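You operate a simulated robot arm through the tools that you are given. There is no shell and no other tool. Be economical: measure what you need, move in short steps, check, and stop when the job is done.

The job below is to be done with a simulated robot arm. You get a single attempt, and the scene is never put back.

## Task
Clamp the blue-ended block and brush a patch of paste on its top.
Fine: the block lies in the flat vice already; pale green paste from the blue pot, by the small brush with the green back, on the bare steel of the top; the brush goes back to its spot; leave the stop and the other blocks. Set down upright: small brush with the green back. A coat counts when it lies all over at full strength: go over it till it gets no stronger.
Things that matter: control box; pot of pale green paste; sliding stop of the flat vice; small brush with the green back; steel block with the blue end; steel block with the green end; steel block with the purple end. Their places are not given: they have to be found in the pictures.

Only the result counts: the job must be done as asked and must still hold three seconds after the hand-in. Knocking over, shifting, dropping, spilling or breaking anything else fails it.

## Robot
A 7-joint arm with a two-finger parallel gripper, fixed in place. Base frame: the origin is at the foot of the arm, x ahead of it, y to its left, z up; the work surface is at about z = 0.868. Lengths are in m, angles in rad, forces in N, time in s.
With the tool pointing down near the work surface it reaches from about 0.24 to 0.68 m from the base axis. Its first joint turns from -1.152 to 1.152 rad. Payload 2.4 kg.
Tool frame: the origin (TCP) lies between the finger pads and is the grasp point; the fingertips stand 0.03 m ahead of it; z points along the fingers, y is the line along which they close. The gripper opens to 0.094 m. The fingers are 0.028 m wide and 0.01 m thick; the gripper's body (0.05 by 0.096 m) begins 0.055 m behind the TCP.
Orientation is that of the tool frame in the base frame, as a unit quaternion [w, x, y, z]. With the fingers straight down and closing along the base's y, the tool's x points along the base's -x, its y along +y and its z along -z.

## Interface
- The arm moves only by the tool jog_arm. Its argument "increments" is a list of rows, each a list of 7 numbers: the shift along the tool's x, y, z in units of 200 mm (1.0 is 200 mm), then the turn, a rotation vector about the tool's x, y, z in units of 60 degrees (1.0 is 60 degrees), then the closure in counts, from 0 (fully open) to 255 (shut). In form: [[dx, dy, dz, ax, ay, az, gripper], ...]. A call has 1 to 10 rows; each row is the pose to reach, as a shift and turn from the pose commanded when the call began, along the tool's axes at that moment. A call with a number of a shift or a turn outside -1 to 1 is refused whole. Rows are played at 5 a second. More than 0.05 m and 0.15 rad between two rows, or a gripper value outside its range, and nothing of the call is played. Where a pose cannot be reached the arm comes as near as it can. A force on the tool above 40 N (or 10 N above the force at the start of the call, whichever is more), or a blocked arm, ends the call early, and 0.2 s more pass. The fingers move at their own pace (about 0.153 m/s each) and stop on an object; they squeeze with about 28 N. The grip force told is the motor's: it shows also when the fingers shut on nothing. Time passes only in rows, and 0.2 s behind the last, so rows that repeat a pose let the fingers close. It gives the time, the measured TCP pose, the force on the tool (base axes), the opening and the grip force at its end, in the units of the frame above (readings bear some noise), with the torque about the TCP (base axes, N m) and any sound that the robot's microphone picked up.
- Cameras (640 x 400 px; columns grow to the right, rows downward): "scene" is fixed at [0.0436, 0.4756, 1.4464]; the picture's right is [-0.73, -0.69, 0.00], its down [-0.37, 0.39, -0.84] and it looks along [0.58, -0.61, -0.54] (base axes); focal length 315 px, centre (320, 200). "wrist" rides on the gripper at [0.076, 0.014, -0.103] in the tool frame; the picture's right is [-0.18, 0.98, 0.00], its down [-0.75, -0.14, -0.64] and it looks along [-0.63, -0.12, 0.77] (tool axes); focal length 243 px, centre (320, 200).
- snapshot(camera): a new picture of that camera. The clock stands still meanwhile.
- point_at(camera, pixels): for up to 12 pixels [column, row] of the newest picture of that camera ("zoom" is the newest enlarged one), the place [x, y, z] in the base frame of the surface seen there, good to about 0.002 m. The clock stands still meanwhile.
- zoom(camera, box): a new picture of the part [left, top, right, bottom] of that camera's present view, enlarged. The clock stands still meanwhile.
- job_done(): hands the job in; it is judged then, once.

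Keep the steps short. Do not move on a guess: measure, check each grasp and each placing, and mend mistakes. In all there are 80 turns and 54 pictures (those below and enlarged ones count). Leave the gripper open and the arm clear of the work at the hand-in unless told otherwise, and finish with a single line.

The tools are called after "Request:" as name(argument=value, ...) on one line, values as JSON. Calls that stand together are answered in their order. jog_arm: Moves the arm, as the interface text tells. Its arguments: {"type":"object","properties":{"increments":{"type":"array"}},"required":["increments"]} The other tools are called the same way: snapshot (camera) takes a picture; point_at (camera, pixels) gives the place of the surface under pixels of a picture; zoom (camera, box) takes an enlarged picture of a part of a camera's view; job_done () hands the job in.

At the start:

```text
time: 0.0
position: [0.3295, 0.0273, 1.1924]
tcp_rot: [-0.001, 0.0, 1.0, -0.001]
wrist_force: [0.2, 0.6, 0.3]
moment: [0.0, 0.01, 0.01]
finger_gap: 0.0941
gripper_force: 0.0
```

scene: 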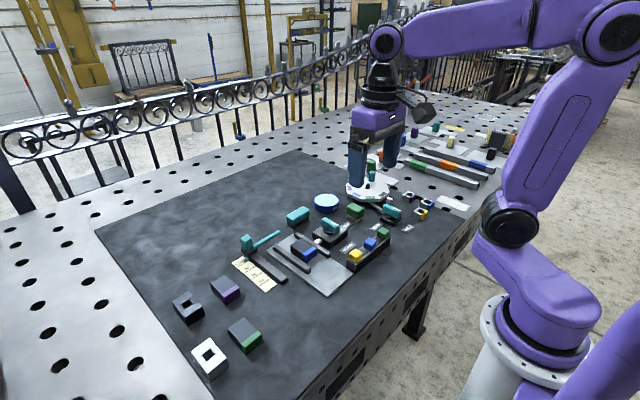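
wrist: 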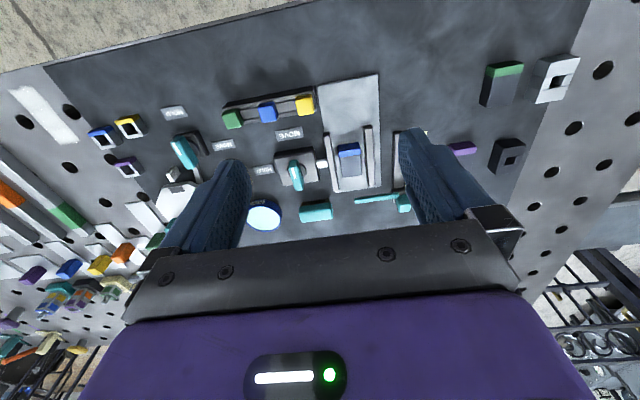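

I see the flat vice with the blue-ended block near scene (305,255) and assorted parts around it. I'll enlarge the areas first.

Request:
zoom(camera="scene", box=[230, 180, 430, 305])

Request:
zoom(camera="wrist", box=[200, 70, 420, 230])

Request:
zoom(camera="wrist", box=[70, 90, 250, 250])

```text
3.20 times, centred on (330, 242) of scene
```

zoom: 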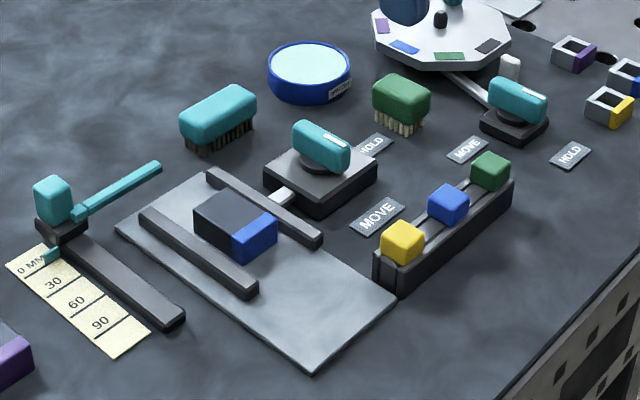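

```text
2.50 times, centred on (310, 150) of wrist
```

zoom: 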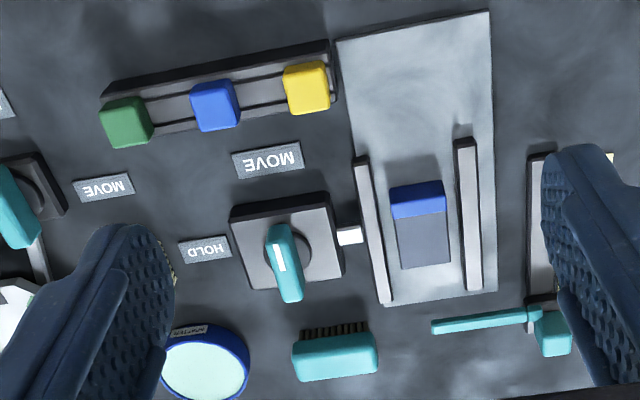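

```text
2.50 times, centred on (160, 170) of wrist
```

zoom: 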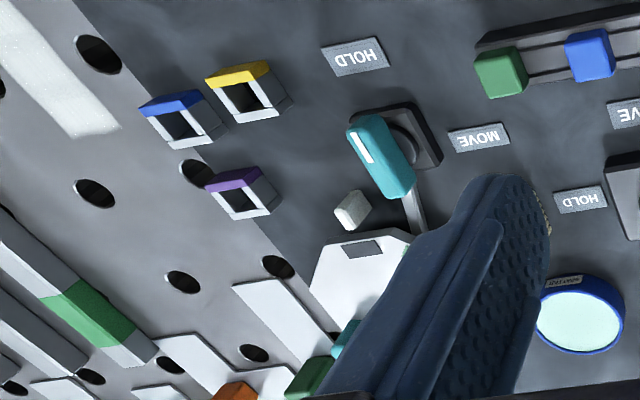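

Measuring the main things in the scene picture: block, pot, green-backed brush, knob, coloured buttons, labels, rails.

Request:
point_at(camera="scene", pixels=[[303, 245], [326, 200], [355, 207], [330, 224], [355.6, 253], [370, 242], [383, 231], [346, 225], [348, 247], [328, 255], [300, 292], [297, 214]])

Request:
zoom(camera="scene", box=[300, 195, 400, 260])

```text
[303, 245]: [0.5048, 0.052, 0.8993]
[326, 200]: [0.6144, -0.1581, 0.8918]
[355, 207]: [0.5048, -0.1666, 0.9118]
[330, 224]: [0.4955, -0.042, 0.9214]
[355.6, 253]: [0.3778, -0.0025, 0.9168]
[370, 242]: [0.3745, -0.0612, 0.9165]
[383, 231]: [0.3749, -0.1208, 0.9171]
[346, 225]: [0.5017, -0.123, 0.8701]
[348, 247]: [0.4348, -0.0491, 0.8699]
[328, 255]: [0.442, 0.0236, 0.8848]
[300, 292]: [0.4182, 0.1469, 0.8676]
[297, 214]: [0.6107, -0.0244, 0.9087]
```

```text
6.15 times, centred on (350, 228) of scene
```

zoom: 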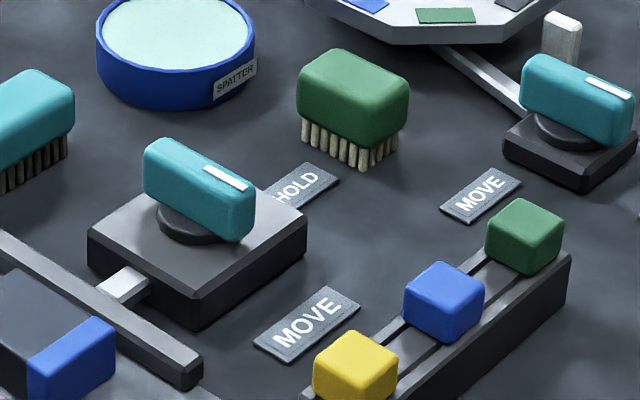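

The vice knob's white mark points towards MOVE (-x); HOLD lies to -y. I measure the knob, brush, pot and block outlines in this enlarged picture.

Request:
point_at(camera="zoom", pixels=[[150, 155], [180, 148], [245, 190], [215, 195], [230, 220], [195, 225], [305, 75], [345, 58], [400, 85], [370, 105], [350, 125], [350, 158]])

Request:
point_at(camera="scene", pixels=[[292, 243], [302, 240], [317, 246], [303, 252], [312, 255], [306, 262], [314, 200], [339, 200], [326, 194], [326, 209], [283, 252], [322, 252]])

```text
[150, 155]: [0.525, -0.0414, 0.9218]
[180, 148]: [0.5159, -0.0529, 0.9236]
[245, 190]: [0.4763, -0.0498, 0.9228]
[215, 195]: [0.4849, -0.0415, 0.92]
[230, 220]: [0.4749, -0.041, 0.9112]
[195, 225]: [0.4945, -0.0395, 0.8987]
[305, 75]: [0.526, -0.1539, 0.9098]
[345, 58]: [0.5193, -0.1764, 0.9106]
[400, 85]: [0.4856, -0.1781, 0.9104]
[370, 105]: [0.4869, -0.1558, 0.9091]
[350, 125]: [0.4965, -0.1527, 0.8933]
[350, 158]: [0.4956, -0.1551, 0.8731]
```

```text
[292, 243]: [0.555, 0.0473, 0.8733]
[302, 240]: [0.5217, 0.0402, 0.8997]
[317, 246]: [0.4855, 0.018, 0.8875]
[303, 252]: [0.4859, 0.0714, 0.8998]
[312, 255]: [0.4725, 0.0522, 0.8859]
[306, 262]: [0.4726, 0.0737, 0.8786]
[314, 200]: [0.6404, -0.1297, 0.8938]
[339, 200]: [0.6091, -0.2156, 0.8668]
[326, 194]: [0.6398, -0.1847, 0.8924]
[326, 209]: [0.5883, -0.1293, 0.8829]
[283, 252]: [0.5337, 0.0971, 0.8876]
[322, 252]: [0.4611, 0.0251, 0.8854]
```

The knob stands along x, centred about (0.499, -0.047), with its top at 0.922. I go above it with the fingers open.

Request:
jog_arm(increments=[[-0.14, -0.062, 0.144, 0, 0, 0, 0], [-0.28, -0.124, 0.287, 0, 0, 0, 0], [-0.42, -0.186, 0.431, 0, 0, 0, 0], [-0.565, -0.248, 0.575, 0, 0, 0, 0], [-0.706, -0.31, 0.718, 0, 0, 0, 0], [-0.8475, -0.3715, 0.862, 0, 0, 0, 0], [-0.8475, -0.3715, 0.862, 0, 0, 0, 0]])

Request:
snapshot(camera="wrist")

```text
time: 1.6
position: [0.4961, -0.0472, 1.0178]
tcp_rot: [-0.001, 0.0, 1.0, 0.0]
wrist_force: [-0.2, 0.1, -0.2]
moment: [0.02, -0.01, 0.02]
finger_gap: 0.094
gripper_force: 0.0
```

```text
47 pictures are left
```

wrist: 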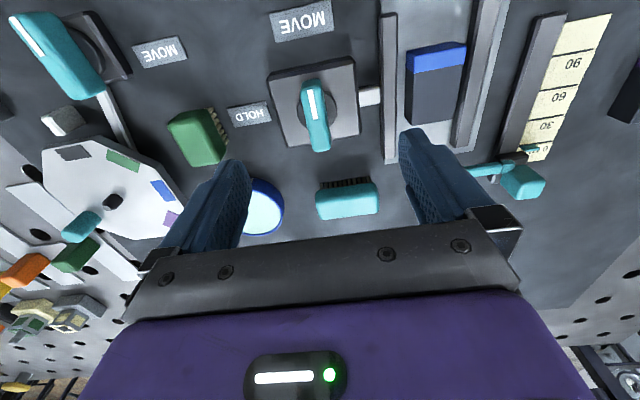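

Good view from above. Measuring the knob and block corners precisely.

Request:
point_at(camera="wrist", pixels=[[304, 84], [320, 84], [312, 120], [312, 148], [283, 120], [348, 125], [408, 48], [465, 45], [408, 72], [463, 66], [406, 121], [452, 124]])

Request:
zoom(camera="wrist", box=[240, 0, 560, 200])

```text
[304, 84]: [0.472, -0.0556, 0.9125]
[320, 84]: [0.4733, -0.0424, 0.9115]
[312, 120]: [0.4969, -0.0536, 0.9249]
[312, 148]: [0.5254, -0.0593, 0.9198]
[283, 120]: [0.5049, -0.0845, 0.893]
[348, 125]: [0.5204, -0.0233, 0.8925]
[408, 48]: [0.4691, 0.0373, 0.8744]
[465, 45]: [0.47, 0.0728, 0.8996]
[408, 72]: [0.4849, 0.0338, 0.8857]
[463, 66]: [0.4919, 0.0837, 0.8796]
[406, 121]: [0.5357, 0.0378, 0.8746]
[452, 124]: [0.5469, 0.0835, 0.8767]
```

```text
2.00 times, centred on (400, 100) of wrist
```

zoom: 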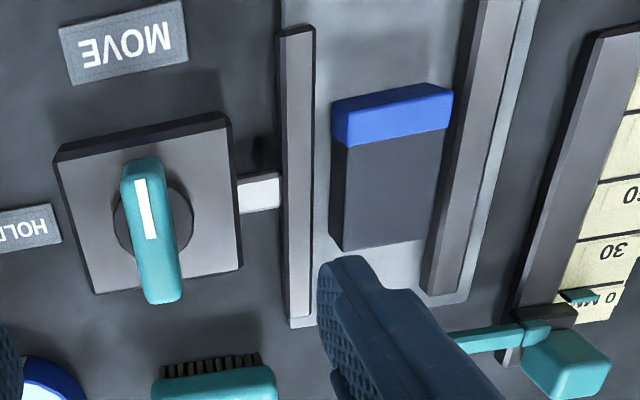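

The knob is centred at (0.499, -0.049), z 0.90–0.925, and the box top is at 0.893. I go down to TCP z ≈ 0.932 and close on it.

Request:
jog_arm(increments=[[-0.005, -0.008, 0.15, 0, 0, 0, 0], [-0.01, -0.008, 0.3, 0, 0, 0, 0], [-0.012, -0.008, 0.43, 0, 0, 0, 0], [-0.012, -0.008, 0.43, 0, 0, 0, 0], [-0.012, -0.008, 0.43, 0, 0, 0, 255], [-0.012, -0.008, 0.43, 0, 0, 0, 255], [-0.012, -0.008, 0.43, 0, 0, 0, 255]])

```text
time: 3.2
position: [0.5004, -0.0489, 0.9316]
tcp_rot: [0.0, 0.001, 1.0, -0.001]
wrist_force: [0.5, -5.8, -6.6]
moment: [-0.15, -0.6, 0.04]
finger_gap: 0.0179
gripper_force: 44.9
```

Gripped at 17.9 mm. Now I turn counter-clockwise seen from above, first 45°.

Request:
jog_arm(increments=[[0, 0, 0, 0, 0, -0.125, 255], [0, 0, 0, 0, 0, -0.25, 255], [0, 0, 0, 0, 0, -0.375, 255], [0, 0, 0, 0, 0, -0.5, 255], [0, 0, 0, 0, 0, -0.625, 255], [0, 0, 0, 0, 0, -0.75, 255]])

Request:
zoom(camera="scene", box=[260, 180, 400, 268])

```text
time: 4.2
position: [0.4993, -0.0501, 0.9318]
tcp_rot: [-0.001, -0.252, 0.968, 0.0]
wrist_force: [5.4, -1.7, -6.2]
moment: [-0.49, 0.44, 0.01]
finger_gap: 0.0179
gripper_force: 44.6
stopped in row 5: the force on the tool passed its limit at 41 N (the readings are from after the stop); the commanded pose is now the measured one
```

```text
4.55 times, centred on (330, 224) of scene
```

zoom: 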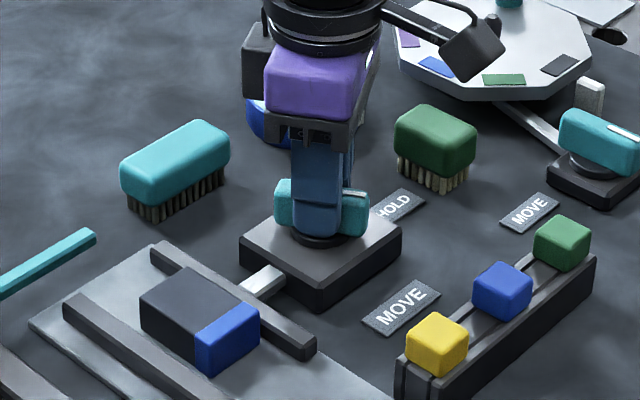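

It turned 29° and the force then peaked at 41 N; it has relaxed to about 8 N. I go on with smaller turning steps.

Request:
jog_arm(increments=[[0, 0, 0, 0, 0, -0.05, 255], [0, 0, 0, 0, 0, -0.1, 255], [0, 0, 0, 0, 0, -0.15, 255], [0, 0, 0, 0, 0, -0.2, 255], [0, 0, 0, 0, 0, -0.25, 255], [0, 0, 0, 0, 0, -0.3, 255], [0, 0, 0, 0, 0, -0.35, 255], [0, 0, 0, 0, 0, -0.4, 255], [0, 0, 0, 0, 0, -0.45, 255], [0, 0, 0, 0, 0, -0.5, 255]])

```text
time: 6.4
position: [0.5001, -0.0508, 0.9319]
tcp_rot: [-0.002, -0.494, 0.869, 0.0]
wrist_force: [9.7, -10.5, -20.0]
moment: [-1.24, -0.04, -0.07]
finger_gap: 0.0178
gripper_force: 45.0
```

Turned 59° now, with side forces building up. I open to relieve them, and look.

Request:
jog_arm(increments=[[0, 0, 0, 0, 0, 0, 100], [0, 0, 0, 0, 0, 0, 100], [0, 0, 0, 0, 0, 0, 100]])

Request:
zoom(camera="wrist", box=[220, 60, 460, 210])

```text
time: 7.2
position: [0.4995, -0.0493, 0.9323]
tcp_rot: [-0.003, -0.493, 0.87, 0.0]
wrist_force: [0.2, 1.1, -0.3]
moment: [-0.04, 0.0, -0.01]
finger_gap: 0.0571
gripper_force: 0.0
```

```text
2.67 times, centred on (340, 135) of wrist
```

zoom: 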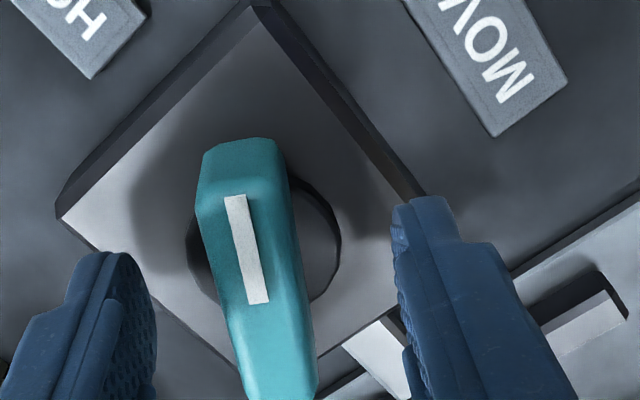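

The knob sits nearer the left finger. I measure the hub disc and the knob to recentre.

Request:
point_at(camera="zoom", pixels=[[192, 245], [337, 240], [213, 155], [270, 155], [250, 390], [310, 385], [245, 250], [285, 270], [215, 270], [315, 295], [70, 212], [260, 40]])

```text
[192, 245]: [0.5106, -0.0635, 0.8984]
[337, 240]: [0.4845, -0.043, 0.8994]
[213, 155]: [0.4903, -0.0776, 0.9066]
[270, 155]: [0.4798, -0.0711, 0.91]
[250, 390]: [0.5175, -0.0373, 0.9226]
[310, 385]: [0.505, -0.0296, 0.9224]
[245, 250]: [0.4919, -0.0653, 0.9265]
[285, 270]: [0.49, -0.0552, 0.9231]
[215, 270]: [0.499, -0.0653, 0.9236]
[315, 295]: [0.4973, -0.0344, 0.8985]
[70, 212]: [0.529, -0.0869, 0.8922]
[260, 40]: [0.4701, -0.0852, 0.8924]
```

The hub centre is about (0.499, -0.0535), so my grip was 4 mm off. I shift there and grip again.

Request:
jog_arm(increments=[[0.02, -0.006, 0, 0, 0, 0, 100], [0.02, -0.006, 0, 0, 0, 0, 100], [0.02, -0.006, 0, 0, 0, 0, 255], [0.02, -0.006, 0, 0, 0, 0, 255], [0.02, -0.006, 0, 0, 0, 0, 255]])

```text
time: 8.4
position: [0.4989, -0.0535, 0.9312]
tcp_rot: [-0.003, -0.493, 0.87, 0.0]
wrist_force: [-0.5, -0.5, -1.6]
moment: [-0.13, -0.49, 0.0]
finger_gap: 0.0176
gripper_force: 45.0
```

Forces are small now. I turn the remaining 31°.

Request:
jog_arm(increments=[[0, 0, 0, 0, 0, -0.065, 255], [0, 0, 0, 0, 0, -0.13, 255], [0, 0, 0, 0, 0, -0.195, 255], [0, 0, 0, 0, 0, -0.26, 255], [0, 0, 0, 0, 0, -0.325, 255], [0, 0, 0, 0, 0, -0.39, 255], [0, 0, 0, 0, 0, -0.455, 255], [0, 0, 0, 0, 0, -0.52, 255], [0, 0, 0, 0, 0, -0.52, 255]])

Request:
zoom(camera="scene", box=[260, 180, 400, 268])

```text
time: 10.4
position: [0.4991, -0.0539, 0.9334]
tcp_rot: [-0.001, 0.709, -0.705, 0.0]
wrist_force: [22.0, -3.8, -8.3]
moment: [-0.21, 0.0, -0.57]
finger_gap: 0.0177
gripper_force: 45.1
```

```text
4.55 times, centred on (330, 224) of scene
```

zoom: 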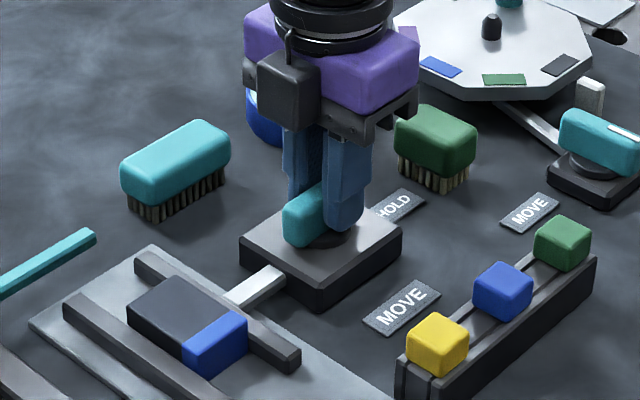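

The jaw has moved and pushed the block; the resistance now shows (torque -0.57). I release and look from the wrist.

Request:
jog_arm(increments=[[0, 0, 0, 0, 0, 0, 60], [0, 0, 0, 0, 0, 0, 60], [0, 0, -0.2, 0, 0, 0, 60], [0, 0, -0.4, 0, 0, 0, 60], [0, 0, -0.6, 0, 0, 0, 0], [0, 0, -0.6, 0, 0, 0, 0]])

Request:
snapshot(camera="wrist")

Request:
zoom(camera="scene", box=[260, 195, 380, 275])

```text
time: 11.8
position: [0.4995, -0.0524, 1.0508]
tcp_rot: [0.002, 0.71, -0.705, -0.001]
wrist_force: [-0.6, -0.7, -0.1]
moment: [0.02, 0.01, 0.02]
finger_gap: 0.0939
gripper_force: 0.0
```

```text
42 pictures are left
```

wrist: 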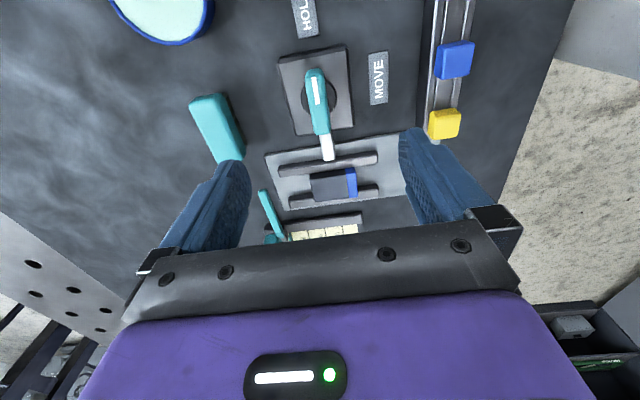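

```text
5.00 times, centred on (320, 235) of scene
```

zoom: 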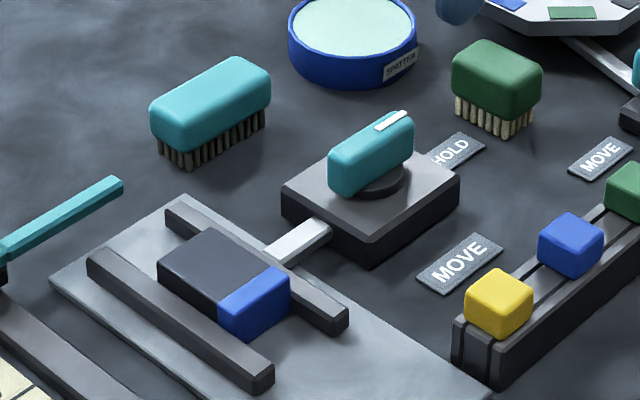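

The knob points at HOLD. Checking that the block touches both jaws by measuring edges.

Request:
point_at(camera="zoom", pixels=[[163, 268], [208, 232], [287, 272], [222, 302], [262, 262], [225, 335], [270, 372], [250, 380], [320, 322], [340, 318], [240, 255], [195, 288]])

Request:
zoom(camera="wrist", box=[250, 120, 400, 215])

```text
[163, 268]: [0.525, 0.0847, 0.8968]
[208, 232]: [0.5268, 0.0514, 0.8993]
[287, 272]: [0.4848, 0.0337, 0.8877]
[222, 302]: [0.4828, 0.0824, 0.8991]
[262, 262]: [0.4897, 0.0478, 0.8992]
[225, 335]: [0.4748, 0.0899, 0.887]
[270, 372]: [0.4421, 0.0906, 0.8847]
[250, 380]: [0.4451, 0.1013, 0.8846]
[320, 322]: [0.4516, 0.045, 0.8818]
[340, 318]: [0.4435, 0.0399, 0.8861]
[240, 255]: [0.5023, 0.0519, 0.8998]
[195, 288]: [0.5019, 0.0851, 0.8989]
```

```text
4.21 times, centred on (325, 168) of wrist
```

zoom: 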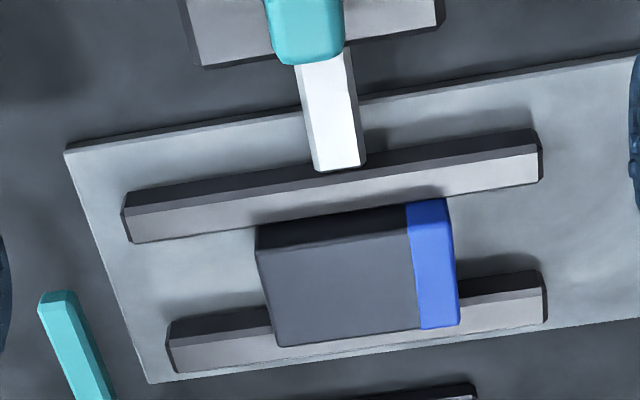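

The block lies between the jaws; I look closer at the contact lines from the wrist and scene.

Request:
zoom(camera="wrist", box=[300, 155, 370, 205])

Request:
zoom(camera="scene", box=[285, 235, 335, 275])

```text
8.00 times, centred on (335, 180) of wrist
```

zoom: 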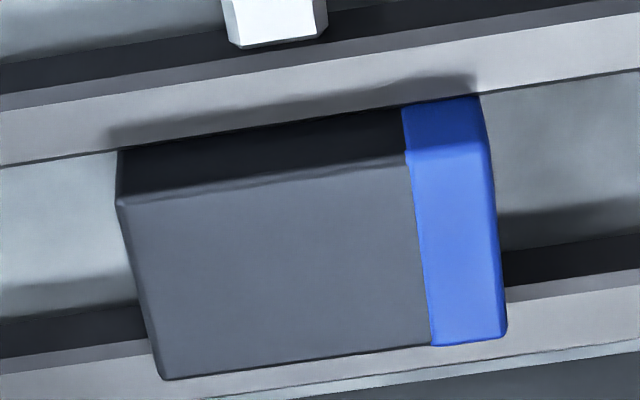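

```text
10.00 times, centred on (310, 255) of scene
```

zoom: 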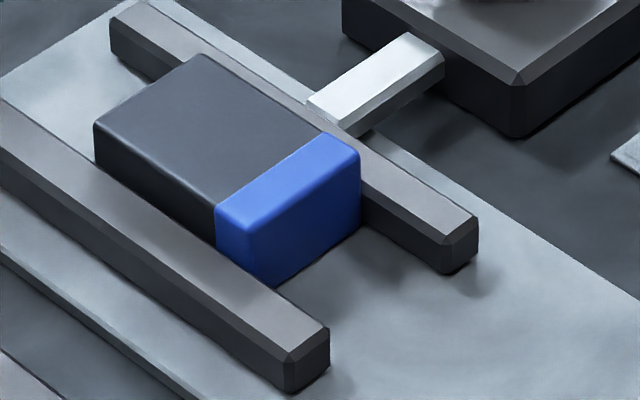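

Both jaws touch the block, so it is clamped. Now measuring the steel top's corners in this enlargement, plus some points on its edges.

Request:
point_at(camera="zoom", pixels=[[105, 120], [198, 62], [305, 125], [215, 195], [325, 140], [232, 215], [350, 155], [270, 225], [205, 130], [150, 155], [250, 95], [148, 95]])

Request:
zoom(camera="scene", box=[300, 180, 380, 230])

```text
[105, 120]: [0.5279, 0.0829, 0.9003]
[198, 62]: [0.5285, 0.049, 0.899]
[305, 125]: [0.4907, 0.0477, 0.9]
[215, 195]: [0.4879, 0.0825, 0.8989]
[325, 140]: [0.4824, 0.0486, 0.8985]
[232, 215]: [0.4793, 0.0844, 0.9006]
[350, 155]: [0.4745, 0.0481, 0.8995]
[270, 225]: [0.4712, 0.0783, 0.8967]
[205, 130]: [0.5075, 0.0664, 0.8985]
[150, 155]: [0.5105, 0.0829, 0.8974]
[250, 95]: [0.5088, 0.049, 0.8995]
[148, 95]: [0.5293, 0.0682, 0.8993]
```

```text
8.00 times, centred on (340, 205) of scene
```

zoom: 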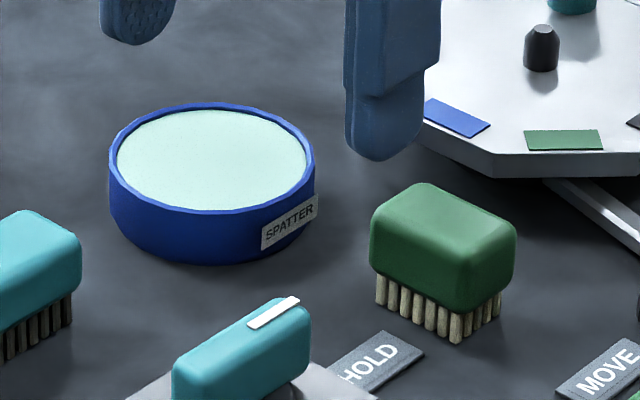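

Steel top spans x 0.488–0.530, y 0.047–0.085, z 0.900. Now the pot and green brush outlines.

Request:
point_at(camera="zoom", pixels=[[112, 160], [312, 160], [212, 106], [212, 212], [210, 160], [150, 135], [376, 215], [430, 190], [510, 235], [455, 265], [380, 300], [455, 340]])

Request:
point_at(camera="scene", pixels=[[361.5, 219], [356, 221.5], [350, 219], [347.5, 217], [354, 206], [364, 212], [326, 208]])

```text
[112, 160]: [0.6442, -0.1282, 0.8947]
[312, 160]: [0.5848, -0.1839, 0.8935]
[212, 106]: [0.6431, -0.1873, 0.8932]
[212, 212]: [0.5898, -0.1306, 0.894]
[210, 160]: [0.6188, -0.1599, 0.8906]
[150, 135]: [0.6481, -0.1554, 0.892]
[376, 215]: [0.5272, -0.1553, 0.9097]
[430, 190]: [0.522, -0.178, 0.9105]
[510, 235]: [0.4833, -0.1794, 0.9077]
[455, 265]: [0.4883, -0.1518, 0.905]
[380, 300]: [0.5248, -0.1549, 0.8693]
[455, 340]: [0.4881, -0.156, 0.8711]
```

```text
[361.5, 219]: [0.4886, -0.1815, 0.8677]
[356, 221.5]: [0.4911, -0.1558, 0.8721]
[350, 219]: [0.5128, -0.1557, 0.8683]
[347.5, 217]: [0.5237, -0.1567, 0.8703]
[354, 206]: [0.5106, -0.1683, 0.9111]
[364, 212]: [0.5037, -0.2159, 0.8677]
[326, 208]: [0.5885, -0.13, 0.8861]
```

The brush stands at about (0.5055, -0.167), along x; the pot centre is (0.617, -0.158), with paste at 0.891 and rim at 0.894. I move over the brush while turning the gripper back.

Request:
jog_arm(increments=[[0.082, -0.004, 0, 0, 0, 0.14, 0], [0.164, -0.008, 0, 0, 0, 0.28, 0], [0.246, -0.012, 0, 0, 0, 0.42, 0], [0.328, -0.016, 0, 0, 0, 0.56, 0], [0.41, -0.02, 0, 0, 0, 0.7, 0], [0.492, -0.025, 0, 0, 0, 0.84, 0], [0.573, -0.03, 0, 0, 0, 0.98, 0]])

Request:
jog_arm(increments=[[0, 0, 0, 0, 0, 0.13, 0], [0, 0, 0, 0, 0, 0.26, 0], [0, 0, 0, 0, 0, 0.39, 0], [0, 0, 0, 0, 0, 0.523, 0], [0, 0, 0, 0, 0, 0.523, 0]])

Request:
snapshot(camera="wrist")

```text
time: 13.4
position: [0.5058, -0.1674, 1.0518]
tcp_rot: [-0.002, -0.272, 0.962, 0.0]
wrist_force: [0.6, 1.1, 0.8]
moment: [-0.01, 0.02, 0.0]
finger_gap: 0.0939
gripper_force: 0.1
```

```text
time: 14.6
position: [0.5061, -0.1683, 1.0527]
tcp_rot: [-0.002, -0.001, 1.0, -0.001]
wrist_force: [-0.1, -1.2, 0.6]
moment: [-0.02, -0.02, 0.02]
finger_gap: 0.094
gripper_force: 0.0
```

```text
36 pictures are left
```

wrist: 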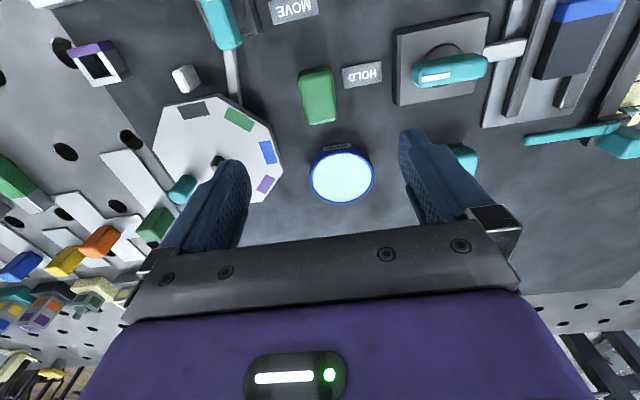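

The brush is below at wrist (318,95). I measure its corners and the nearest turntable edge for finger clearance.

Request:
point_at(camera="wrist", pixels=[[301, 73], [332, 70], [338, 119], [310, 124], [318, 95], [282, 150], [270, 122], [245, 106], [235, 75], [184, 80], [341, 175], [341, 147]])

```text
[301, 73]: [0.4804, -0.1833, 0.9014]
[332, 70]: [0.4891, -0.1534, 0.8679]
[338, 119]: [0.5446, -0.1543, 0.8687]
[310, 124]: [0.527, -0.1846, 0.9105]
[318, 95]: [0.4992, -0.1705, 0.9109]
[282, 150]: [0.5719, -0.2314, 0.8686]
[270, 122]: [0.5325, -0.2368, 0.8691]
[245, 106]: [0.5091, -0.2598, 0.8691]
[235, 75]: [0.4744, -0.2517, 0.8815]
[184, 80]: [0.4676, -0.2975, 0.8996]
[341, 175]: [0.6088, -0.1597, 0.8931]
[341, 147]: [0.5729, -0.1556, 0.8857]
```

The brush is centred at (0.505, -0.168) and nothing is near the fingers. I go down to TCP z ≈ 0.918 with fingers at about 57 mm, then close.

Request:
jog_arm(increments=[[0, 0, 0.2, 0, 0, 0, 100], [0, 0, 0.4, 0, 0, 0, 100], [0, 0, 0.55, 0, 0, 0, 100], [0, 0, 0.673, 0, 0, 0, 100], [0, 0, 0.673, 0, 0, 0, 100], [0, 0, 0.673, 0, 0, 0, 255], [0, 0, 0.673, 0, 0, 0, 255], [0, 0, 0.673, 0, 0, 0, 255]])

Request:
zoom(camera="scene", box=[310, 160, 410, 240])

```text
time: 16.4
position: [0.5055, -0.1685, 0.9171]
tcp_rot: [-0.002, -0.002, 1.0, -0.001]
wrist_force: [0.3, 0.5, 0.2]
moment: [0.0, 0.01, -0.01]
finger_gap: 0.033
gripper_force: 27.8
```

```text
5.00 times, centred on (360, 200) of scene
```

zoom: 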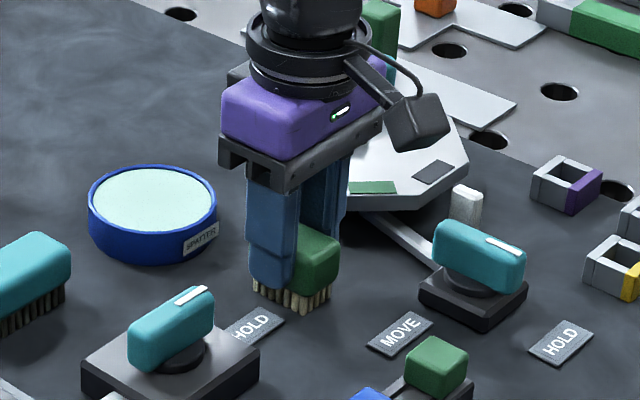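

Gripped at 33 mm. I wait one moment and lift 7 cm.

Request:
jog_arm(increments=[[0, 0, 0, 0, 0, 0, 255], [0, 0, -0.1, 0, 0, 0, 255], [0, 0, -0.22, 0, 0, 0, 255], [0, 0, -0.35, 0, 0, 0, 255], [0, 0, -0.35, 0, 0, 0, 255]])

Request:
zoom(camera="scene", box=[310, 140, 410, 220])

```text
time: 17.6
position: [0.5059, -0.169, 0.9884]
tcp_rot: [-0.002, -0.002, 1.0, -0.001]
wrist_force: [0.3, 0.6, 0.7]
moment: [-0.01, -0.04, 0.01]
finger_gap: 0.0003
gripper_force: 28.3
```

```text
5.00 times, centred on (360, 180) of scene
```

zoom: 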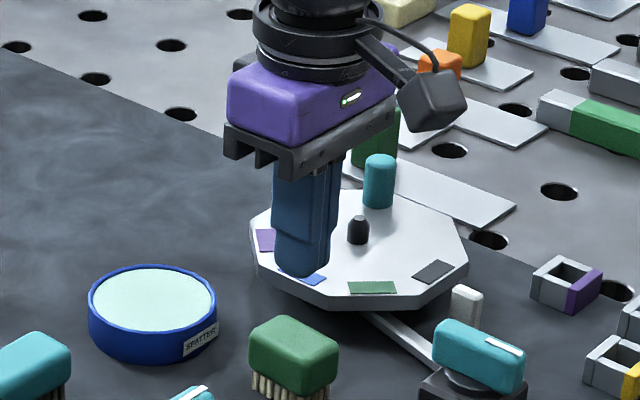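

The fingers slipped off (gap is 0); the brush still stands at zoom (293,355). I check whether it has moved.

Request:
point_at(camera="zoom", pixels=[[250, 340], [287, 317], [338, 345], [300, 370], [255, 390], [293, 343]])

Request:
zoom(camera="scene", box=[320, 180, 400, 230])

```text
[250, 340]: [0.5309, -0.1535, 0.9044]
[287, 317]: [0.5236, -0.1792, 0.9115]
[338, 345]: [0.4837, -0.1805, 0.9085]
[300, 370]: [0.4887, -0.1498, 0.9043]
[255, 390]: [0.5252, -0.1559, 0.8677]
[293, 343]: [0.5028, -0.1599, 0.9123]
```

```text
8.00 times, centred on (360, 205) of scene
```

zoom: 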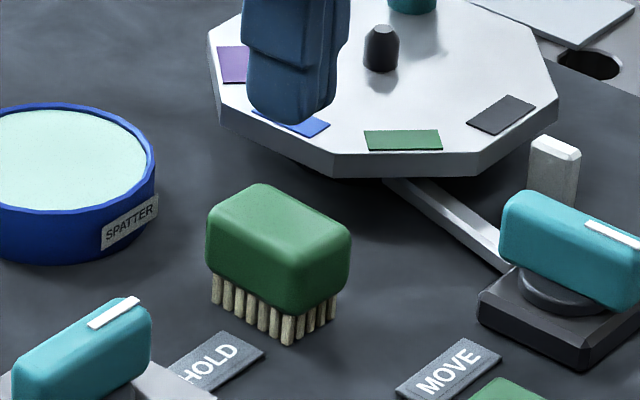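

The brush stands unmoved. I grip deeper this time (TCP z ≈ 0.907), opening first.

Request:
jog_arm(increments=[[0, 0, 0, 0, 0, 0, 90], [0, 0, 0, 0, 0, 0, 90], [0, 0, 0.15, 0, 0, 0, 90], [0, 0, 0.3, 0, 0, 0, 90], [0, 0, 0.407, 0, 0, 0, 90], [0, 0, 0.407, 0, 0, 0, 90], [0, 0, 0.407, 0, 0, 0, 255], [0, 0, 0.407, 0, 0, 0, 255], [0, 0, 0.407, 0, 0, 0, 255], [0, 0, 0.407, 0, 0, 0, 255]])

Request:
jog_arm(increments=[[0, 0, -0.01, 0, 0, 0, 255], [0, 0, -0.03, 0, 0, 0, 255], [0, 0, -0.05, 0, 0, 0, 255], [0, 0, -0.05, 0, 0, 0, 255]])

Request:
zoom(camera="scene", box=[310, 160, 410, 240])

```text
time: 19.8
position: [0.5043, -0.1697, 0.9064]
tcp_rot: [-0.002, -0.002, 1.0, 0.0]
wrist_force: [0.1, -0.3, 0.4]
moment: [0.03, -0.03, 0.0]
finger_gap: 0.0378
gripper_force: 28.1
```

```text
time: 20.8
position: [0.5047, -0.1686, 0.9156]
tcp_rot: [-0.001, -0.001, 1.0, -0.002]
wrist_force: [-0.2, -0.2, -0.8]
moment: [0.0, 0.0, -0.01]
finger_gap: 0.0374
gripper_force: 27.5
```

```text
5.00 times, centred on (360, 200) of scene
```

zoom: 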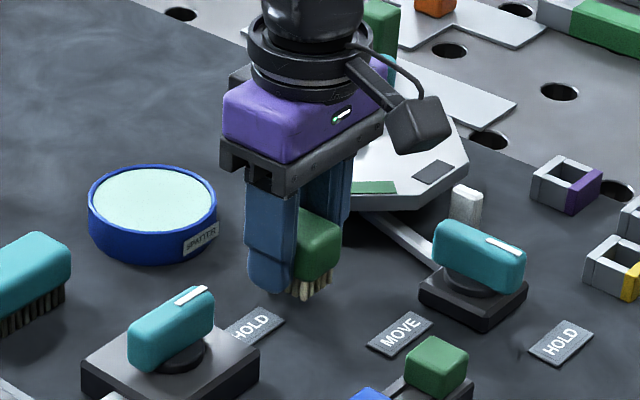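

Gap holds at 37 mm, and 0.8 N of weight shows. I lift further to check.

Request:
jog_arm(increments=[[0, 0, -0.1, 0, 0, 0, 255], [0, 0, -0.2, 0, 0, 0, 255], [0, 0, -0.3, 0, 0, 0, 255], [0, 0, -0.3, 0, 0, 0, 255]])

Request:
zoom(camera="scene", box=[310, 140, 410, 220])

```text
time: 21.8
position: [0.5074, -0.1693, 0.9767]
tcp_rot: [-0.001, -0.002, 1.0, -0.001]
wrist_force: [0.1, 0.1, -0.3]
moment: [0.01, 0.02, 0.01]
finger_gap: 0.0375
gripper_force: 27.7
```

```text
5.00 times, centred on (360, 180) of scene
```

zoom: 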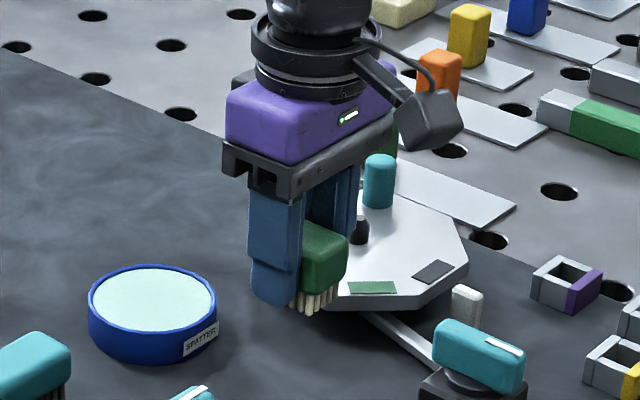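

The brush is held upright. I move over the pot, staying at this height (bristles at about 0.938).

Request:
jog_arm(increments=[[-0.14, 0.014, 0, 0, 0, 0, 255], [-0.28, 0.028, 0, 0, 0, 0, 255], [-0.42, 0.042, 0, 0, 0, 0, 255], [-0.55, 0.055, 0, 0, 0, 0, 255], [-0.55, 0.055, 0, 0, 0, 0, 255]])

Request:
zoom(camera="scene", box=[280, 140, 380, 220])

```text
time: 23.0
position: [0.6154, -0.1582, 0.9775]
tcp_rot: [-0.002, -0.003, 1.0, 0.0]
wrist_force: [-0.9, -1.0, -0.5]
moment: [0.0, 0.01, 0.01]
finger_gap: 0.0375
gripper_force: 27.7
```

```text
5.00 times, centred on (330, 180) of scene
```

zoom: 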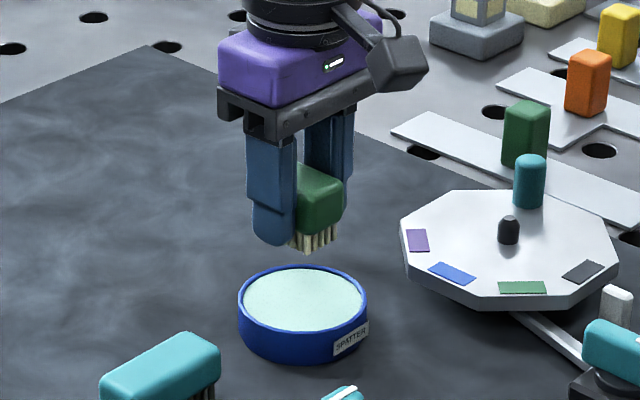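

Centred over the pot. I dip the bristles about 3 mm into the paste, wait, and lift.

Request:
jog_arm(increments=[[0, 0, 0.1, 0, 0, 0, 255], [0, 0, 0.19, 0, 0, 0, 255], [0, 0, 0.23, 0, 0, 0, 255], [0, 0, 0.255, 0, 0, 0, 255], [0, 0, 0.255, 0, 0, 0, 255], [0, 0, 0.255, 0, 0, 0, 255]])

Request:
zoom(camera="scene", box=[290, 160, 370, 220])

```text
time: 24.4
position: [0.6149, -0.1578, 0.9272]
tcp_rot: [0.0, -0.002, 1.0, -0.001]
wrist_force: [-0.4, -1.8, 23.8]
moment: [-0.03, -0.06, -0.02]
finger_gap: 0.0377
gripper_force: 28.3
```

```text
6.67 times, centred on (330, 190) of scene
```

zoom: 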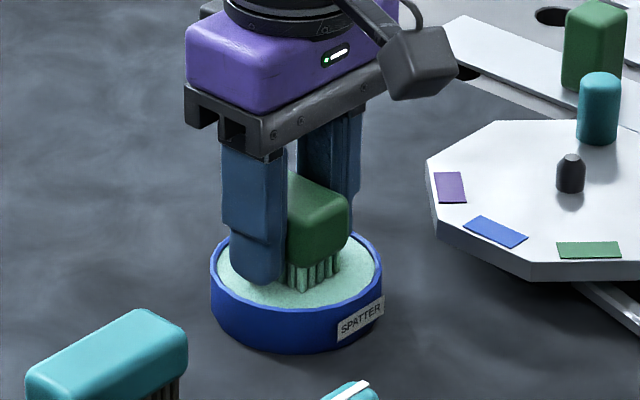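

Contact felt (24 N up). I lift and look at the bristles.

Request:
jog_arm(increments=[[0, 0, -0.05, 0, 0, 0, 255], [0, 0, -0.2, 0, 0, 0, 255], [0, 0, -0.35, 0, 0, 0, 255], [0, 0, -0.35, 0, 0, 0, 255]])

Request:
zoom(camera="scene", box=[300, 140, 360, 200])

```text
time: 25.4
position: [0.6157, -0.1568, 0.9938]
tcp_rot: [-0.002, -0.003, 1.0, 0.0]
wrist_force: [-0.2, -0.4, -0.9]
moment: [-0.02, 0.02, 0.0]
finger_gap: 0.0378
gripper_force: 27.6
```

```text
6.67 times, centred on (330, 170) of scene
```

zoom: 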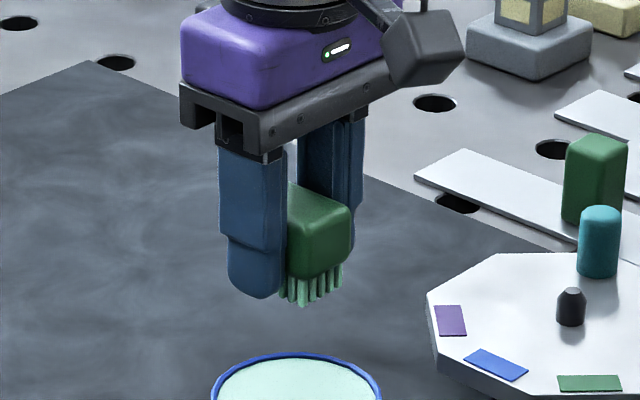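

The bristles are green with paste. I measure their tips against the fingertips to know the height now.

Request:
point_at(camera="zoom", pixels=[[302, 304], [303, 302], [312, 299], [341, 286], [282, 294], [255, 296], [290, 240], [302, 277], [349, 250]])

```text
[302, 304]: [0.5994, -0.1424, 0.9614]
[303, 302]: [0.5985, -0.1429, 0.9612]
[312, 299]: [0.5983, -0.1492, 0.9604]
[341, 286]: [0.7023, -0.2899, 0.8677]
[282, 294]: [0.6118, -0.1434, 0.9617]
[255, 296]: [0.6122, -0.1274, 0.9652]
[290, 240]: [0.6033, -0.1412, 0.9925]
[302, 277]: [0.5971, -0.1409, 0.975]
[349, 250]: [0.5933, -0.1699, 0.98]
```

The bristles stand about 4 mm past the fingertips (bottom = TCP − 0.0345). I move over the block, staying high.

Request:
jog_arm(increments=[[0.09, 0.16, 0, 0, 0, 0, 255], [0.18, 0.32, 0, 0, 0, 0, 255], [0.27, 0.48, 0, 0, 0, 0, 255], [0.36, 0.64, 0, 0, 0, 0, 255], [0.45, 0.8, 0, 0, 0, 0, 255], [0.53, 0.95, 0, 0, 0, 0, 255]])

Request:
jog_arm(increments=[[0, 0.082, 0, 0, 0, 0, 255], [0, 0.164, 0, 0, 0, 0, 255], [0, 0.164, 0.1, 0, 0, 0, 255], [0, 0.164, 0.2, 0, 0, 0, 255], [0, 0.164, 0.2, 0, 0, 0, 255]])

Request:
zoom(camera="scene", box=[260, 200, 360, 280])

```text
time: 26.8
position: [0.5067, 0.0322, 0.9935]
tcp_rot: [-0.002, -0.002, 1.0, 0.0]
wrist_force: [-1.2, 0.2, -0.1]
moment: [0.02, -0.02, -0.01]
finger_gap: 0.0377
gripper_force: 28.3
```

```text
time: 28.0
position: [0.5075, 0.0664, 0.9564]
tcp_rot: [-0.002, -0.002, 1.0, -0.001]
wrist_force: [0.0, 0.4, -0.4]
moment: [0.0, 0.01, 0.02]
finger_gap: 0.0376
gripper_force: 27.8
```

```text
5.00 times, centred on (310, 240) of scene
```

zoom: 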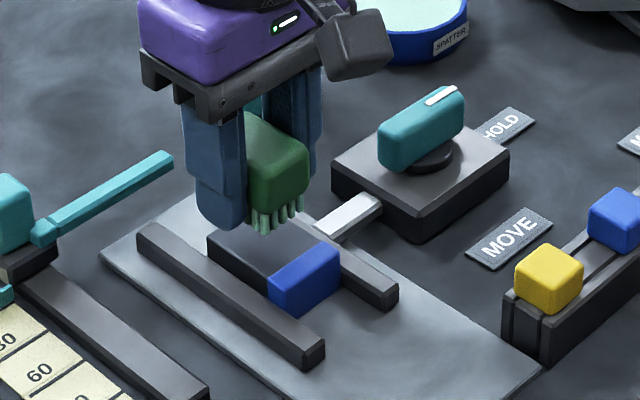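

Checking bristle ends relative to the blue boundary before contact.

Request:
point_at(camera="zoom", pixels=[[267, 232], [266, 225], [298, 212], [254, 225], [285, 222], [270, 272], [335, 242], [225, 228]])

```text
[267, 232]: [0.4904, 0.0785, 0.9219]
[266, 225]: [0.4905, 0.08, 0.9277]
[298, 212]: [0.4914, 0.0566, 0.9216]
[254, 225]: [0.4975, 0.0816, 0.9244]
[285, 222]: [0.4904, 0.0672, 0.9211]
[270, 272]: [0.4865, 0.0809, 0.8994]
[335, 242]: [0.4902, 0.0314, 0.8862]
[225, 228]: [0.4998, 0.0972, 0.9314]
```

Bristles span x 0.490–0.525, with the blue border at 0.4875: good. I lower to light contact and make the first strokes along y.

Request:
jog_arm(increments=[[-0.01, 0, 0.07, 0, 0, 0, 255], [-0.01, 0, 0.1, 0, 0, 0, 255], [-0.01, 0, 0.113, 0, 0, 0, 255], [-0.01, 0.03, 0.113, 0, 0, 0, 255], [-0.01, 0.0, 0.113, 0, 0, 0, 255], [-0.01, -0.03, 0.113, 0, 0, 0, 255], [-0.01, 0.0, 0.113, 0, 0, 0, 255]])

```text
time: 29.6
position: [0.5121, 0.0627, 0.9326]
tcp_rot: [-0.001, 0.001, 1.0, -0.001]
wrist_force: [2.9, -7.0, 23.4]
moment: [-0.04, -0.15, -0.05]
finger_gap: 0.0374
gripper_force: 28.2
```

Contact force is 23 N, a bit firm. I lift to see the result and the brush.

Request:
jog_arm(increments=[[0, 0, -0.05, 0, 0, 0, 255], [0, 0, -0.2, 0, 0, 0, 255], [0, 0, -0.3, 0, 0, 0, 255], [0, 0, -0.3, 0, 0, 0, 255]])

Request:
zoom(camera="scene", box=[270, 200, 340, 270])

```text
time: 30.6
position: [0.5092, 0.0647, 0.9926]
tcp_rot: [-0.002, -0.001, 1.0, -0.001]
wrist_force: [0.0, -0.2, 0.1]
moment: [0.02, 0.01, 0.0]
finger_gap: 0.0378
gripper_force: 28.2
```

```text
5.71 times, centred on (305, 235) of scene
```

zoom: 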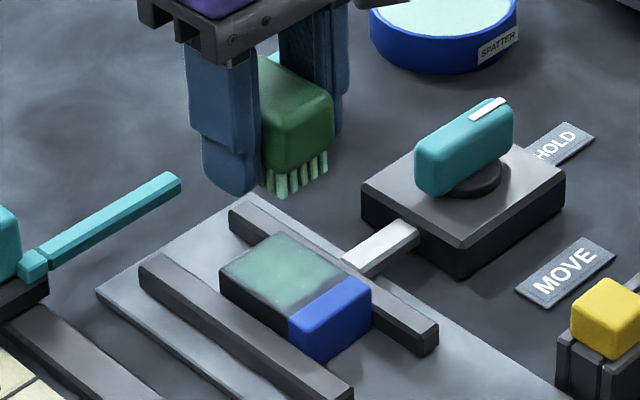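

A thin coat is on. I look closer to see where it is missing.

Request:
zoom(camera="scene", box=[292, 238, 316, 258])

Request:
zoom(camera="scene", box=[300, 205, 335, 240])

```text
16.00 times, centred on (304, 248) of scene
```

zoom: 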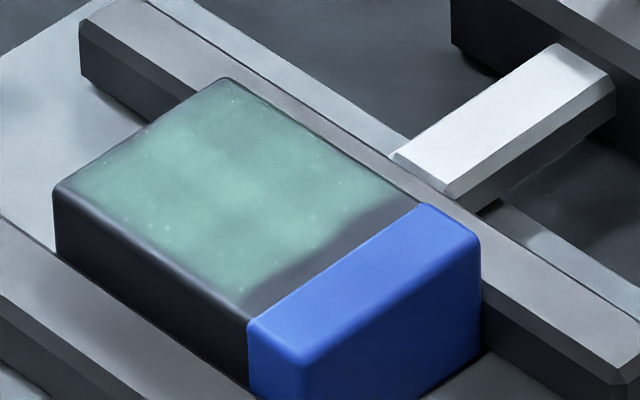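

```text
11.43 times, centred on (318, 222) of scene
```

zoom: 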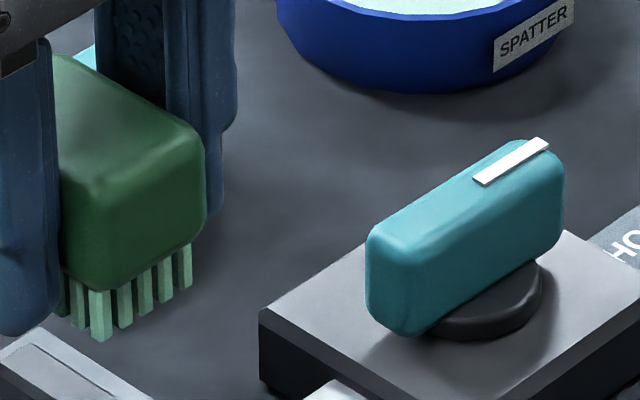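

The uncovered strip is about 5 mm next to the blue and a sliver on the +y side. I measure the coat's border and the bristle tips.

Request:
point_at(camera="zoom", pixels=[[98, 336], [102, 330], [185, 286], [125, 322], [66, 310]])

Request:
point_at(camera="scene", pixels=[[301.0, 252.6], [307.0, 248.0], [303.5, 251.2], [301.8, 253.6], [307.2, 248.7], [294.6, 246.5], [300.2, 242.5]])

```text
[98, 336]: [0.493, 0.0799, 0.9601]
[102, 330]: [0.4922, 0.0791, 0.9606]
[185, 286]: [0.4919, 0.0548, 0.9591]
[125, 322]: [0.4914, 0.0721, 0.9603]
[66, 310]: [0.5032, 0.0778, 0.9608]
```

```text
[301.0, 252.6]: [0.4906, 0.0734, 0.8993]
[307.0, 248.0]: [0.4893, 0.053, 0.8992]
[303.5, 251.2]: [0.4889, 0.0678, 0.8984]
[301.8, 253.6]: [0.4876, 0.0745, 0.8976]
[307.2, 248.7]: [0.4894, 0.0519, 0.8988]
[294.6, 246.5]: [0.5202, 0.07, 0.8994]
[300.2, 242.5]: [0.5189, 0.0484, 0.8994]
```

That enlargement was wider than its box, so I redo the border pixels correctly.

Request:
point_at(camera="scene", pixels=[[299.3, 255.0], [309.8, 248.0], [304.6, 251.6], [299.2, 253.2], [306.0, 249.6], [302.3, 251.4], [296.4, 252.0], [289, 246.8], [291, 245.0], [298.4, 240.6], [308, 247.5]])

```text
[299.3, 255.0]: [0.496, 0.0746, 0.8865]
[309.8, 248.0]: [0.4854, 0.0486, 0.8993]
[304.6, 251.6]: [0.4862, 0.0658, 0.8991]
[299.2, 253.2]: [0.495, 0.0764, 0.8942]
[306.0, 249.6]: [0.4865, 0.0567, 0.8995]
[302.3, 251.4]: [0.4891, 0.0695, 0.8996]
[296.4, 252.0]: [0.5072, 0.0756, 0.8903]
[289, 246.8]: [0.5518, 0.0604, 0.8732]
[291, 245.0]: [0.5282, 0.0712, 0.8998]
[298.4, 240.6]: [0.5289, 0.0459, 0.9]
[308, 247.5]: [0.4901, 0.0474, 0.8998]
```

Those readings came from the old scene picture (before clamping), so I ignore them. I take a fresh enlargement of the block and measure in it.

Request:
zoom(camera="scene", box=[284, 235, 324, 260])

Request:
point_at(camera="zoom", pixels=[[335, 255], [250, 312], [415, 205], [310, 250], [245, 290], [365, 215], [100, 165], [140, 250], [220, 82], [185, 265], [70, 185], [210, 295]])

```text
16.00 times, centred on (304, 248) of scene
```

zoom: 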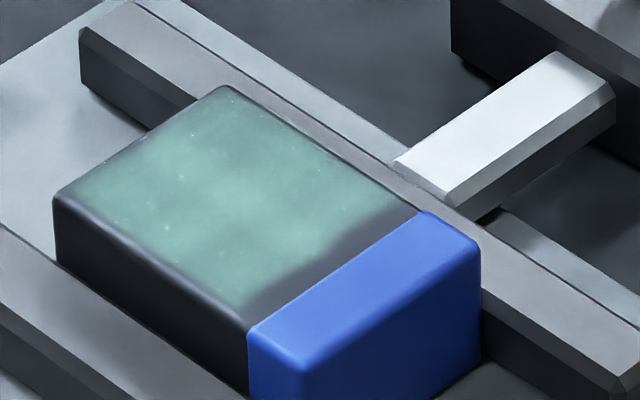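

```text
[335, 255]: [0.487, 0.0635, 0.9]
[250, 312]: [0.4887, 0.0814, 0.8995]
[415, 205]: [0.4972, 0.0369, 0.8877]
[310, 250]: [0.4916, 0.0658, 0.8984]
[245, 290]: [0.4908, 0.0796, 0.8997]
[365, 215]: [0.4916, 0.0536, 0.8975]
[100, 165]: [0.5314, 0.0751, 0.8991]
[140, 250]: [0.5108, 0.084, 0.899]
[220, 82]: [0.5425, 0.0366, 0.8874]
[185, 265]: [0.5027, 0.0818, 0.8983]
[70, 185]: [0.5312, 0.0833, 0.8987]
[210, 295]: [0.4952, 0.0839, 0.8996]
```

The coat reaches x ≈ 0.492 and y ≈ 0.081; the steel runs from 0.4875 and to 0.085. I stroke again, nearer the blue border and wider in y.

Request:
jog_arm(increments=[[0.0225, 0, 0.2, 0, 0, 0, 255], [0.0225, 0, 0.27, 0, 0, 0, 255], [0.0225, 0, 0.3, 0, 0, 0, 255], [0.0225, 0.04, 0.3, 0, 0, 0, 255], [0.0225, 0.07, 0.3, 0, 0, 0, 255], [0.0225, 0.03, 0.3, 0, 0, 0, 255], [0.0225, -0.01, 0.3, 0, 0, 0, 255], [0.0225, -0.05, 0.3, 0, 0, 0, 255], [0.0225, 0, 0.3, 0, 0, 0, 255], [0.0225, 0.05, 0.3, 0, 0, 0, 255]])

Request:
jog_arm(increments=[[-0.015, 0.02, 0, 0, 0, 0, 255], [-0.015, -0.02, 0, 0, 0, 0, 255], [-0.015, -0.06, 0, 0, 0, 0, 255], [-0.015, -0.1, 0, 0, 0, 0, 255], [-0.03, -0.06, 0, 0, 0, 0, 255], [-0.03, -0.02, 0, 0, 0, 0, 255], [-0.03, 0.02, 0, 0, 0, 0, 255], [-0.03, 0.02, -0.1, 0, 0, 0, 255], [-0.03, 0.02, -0.3, 0, 0, 0, 255], [-0.03, 0.02, -0.3, 0, 0, 0, 255]])

Request:
zoom(camera="scene", box=[284, 235, 324, 260])

```text
time: 32.8
position: [0.5031, 0.0749, 0.9324]
tcp_rot: [-0.002, -0.002, 1.0, -0.001]
wrist_force: [0.2, -5.4, 15.4]
moment: [-0.15, -0.25, -0.08]
finger_gap: 0.0378
gripper_force: 27.7
```

```text
time: 35.0
position: [0.5124, 0.0804, 0.9933]
tcp_rot: [-0.002, -0.002, 1.0, 0.0]
wrist_force: [-0.5, -0.7, -1.0]
moment: [-0.01, -0.02, 0.02]
finger_gap: 0.0378
gripper_force: 28.1
```

```text
16.00 times, centred on (304, 248) of scene
```

zoom: 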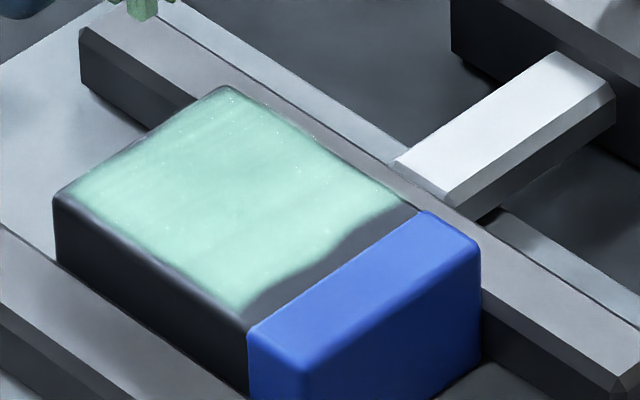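

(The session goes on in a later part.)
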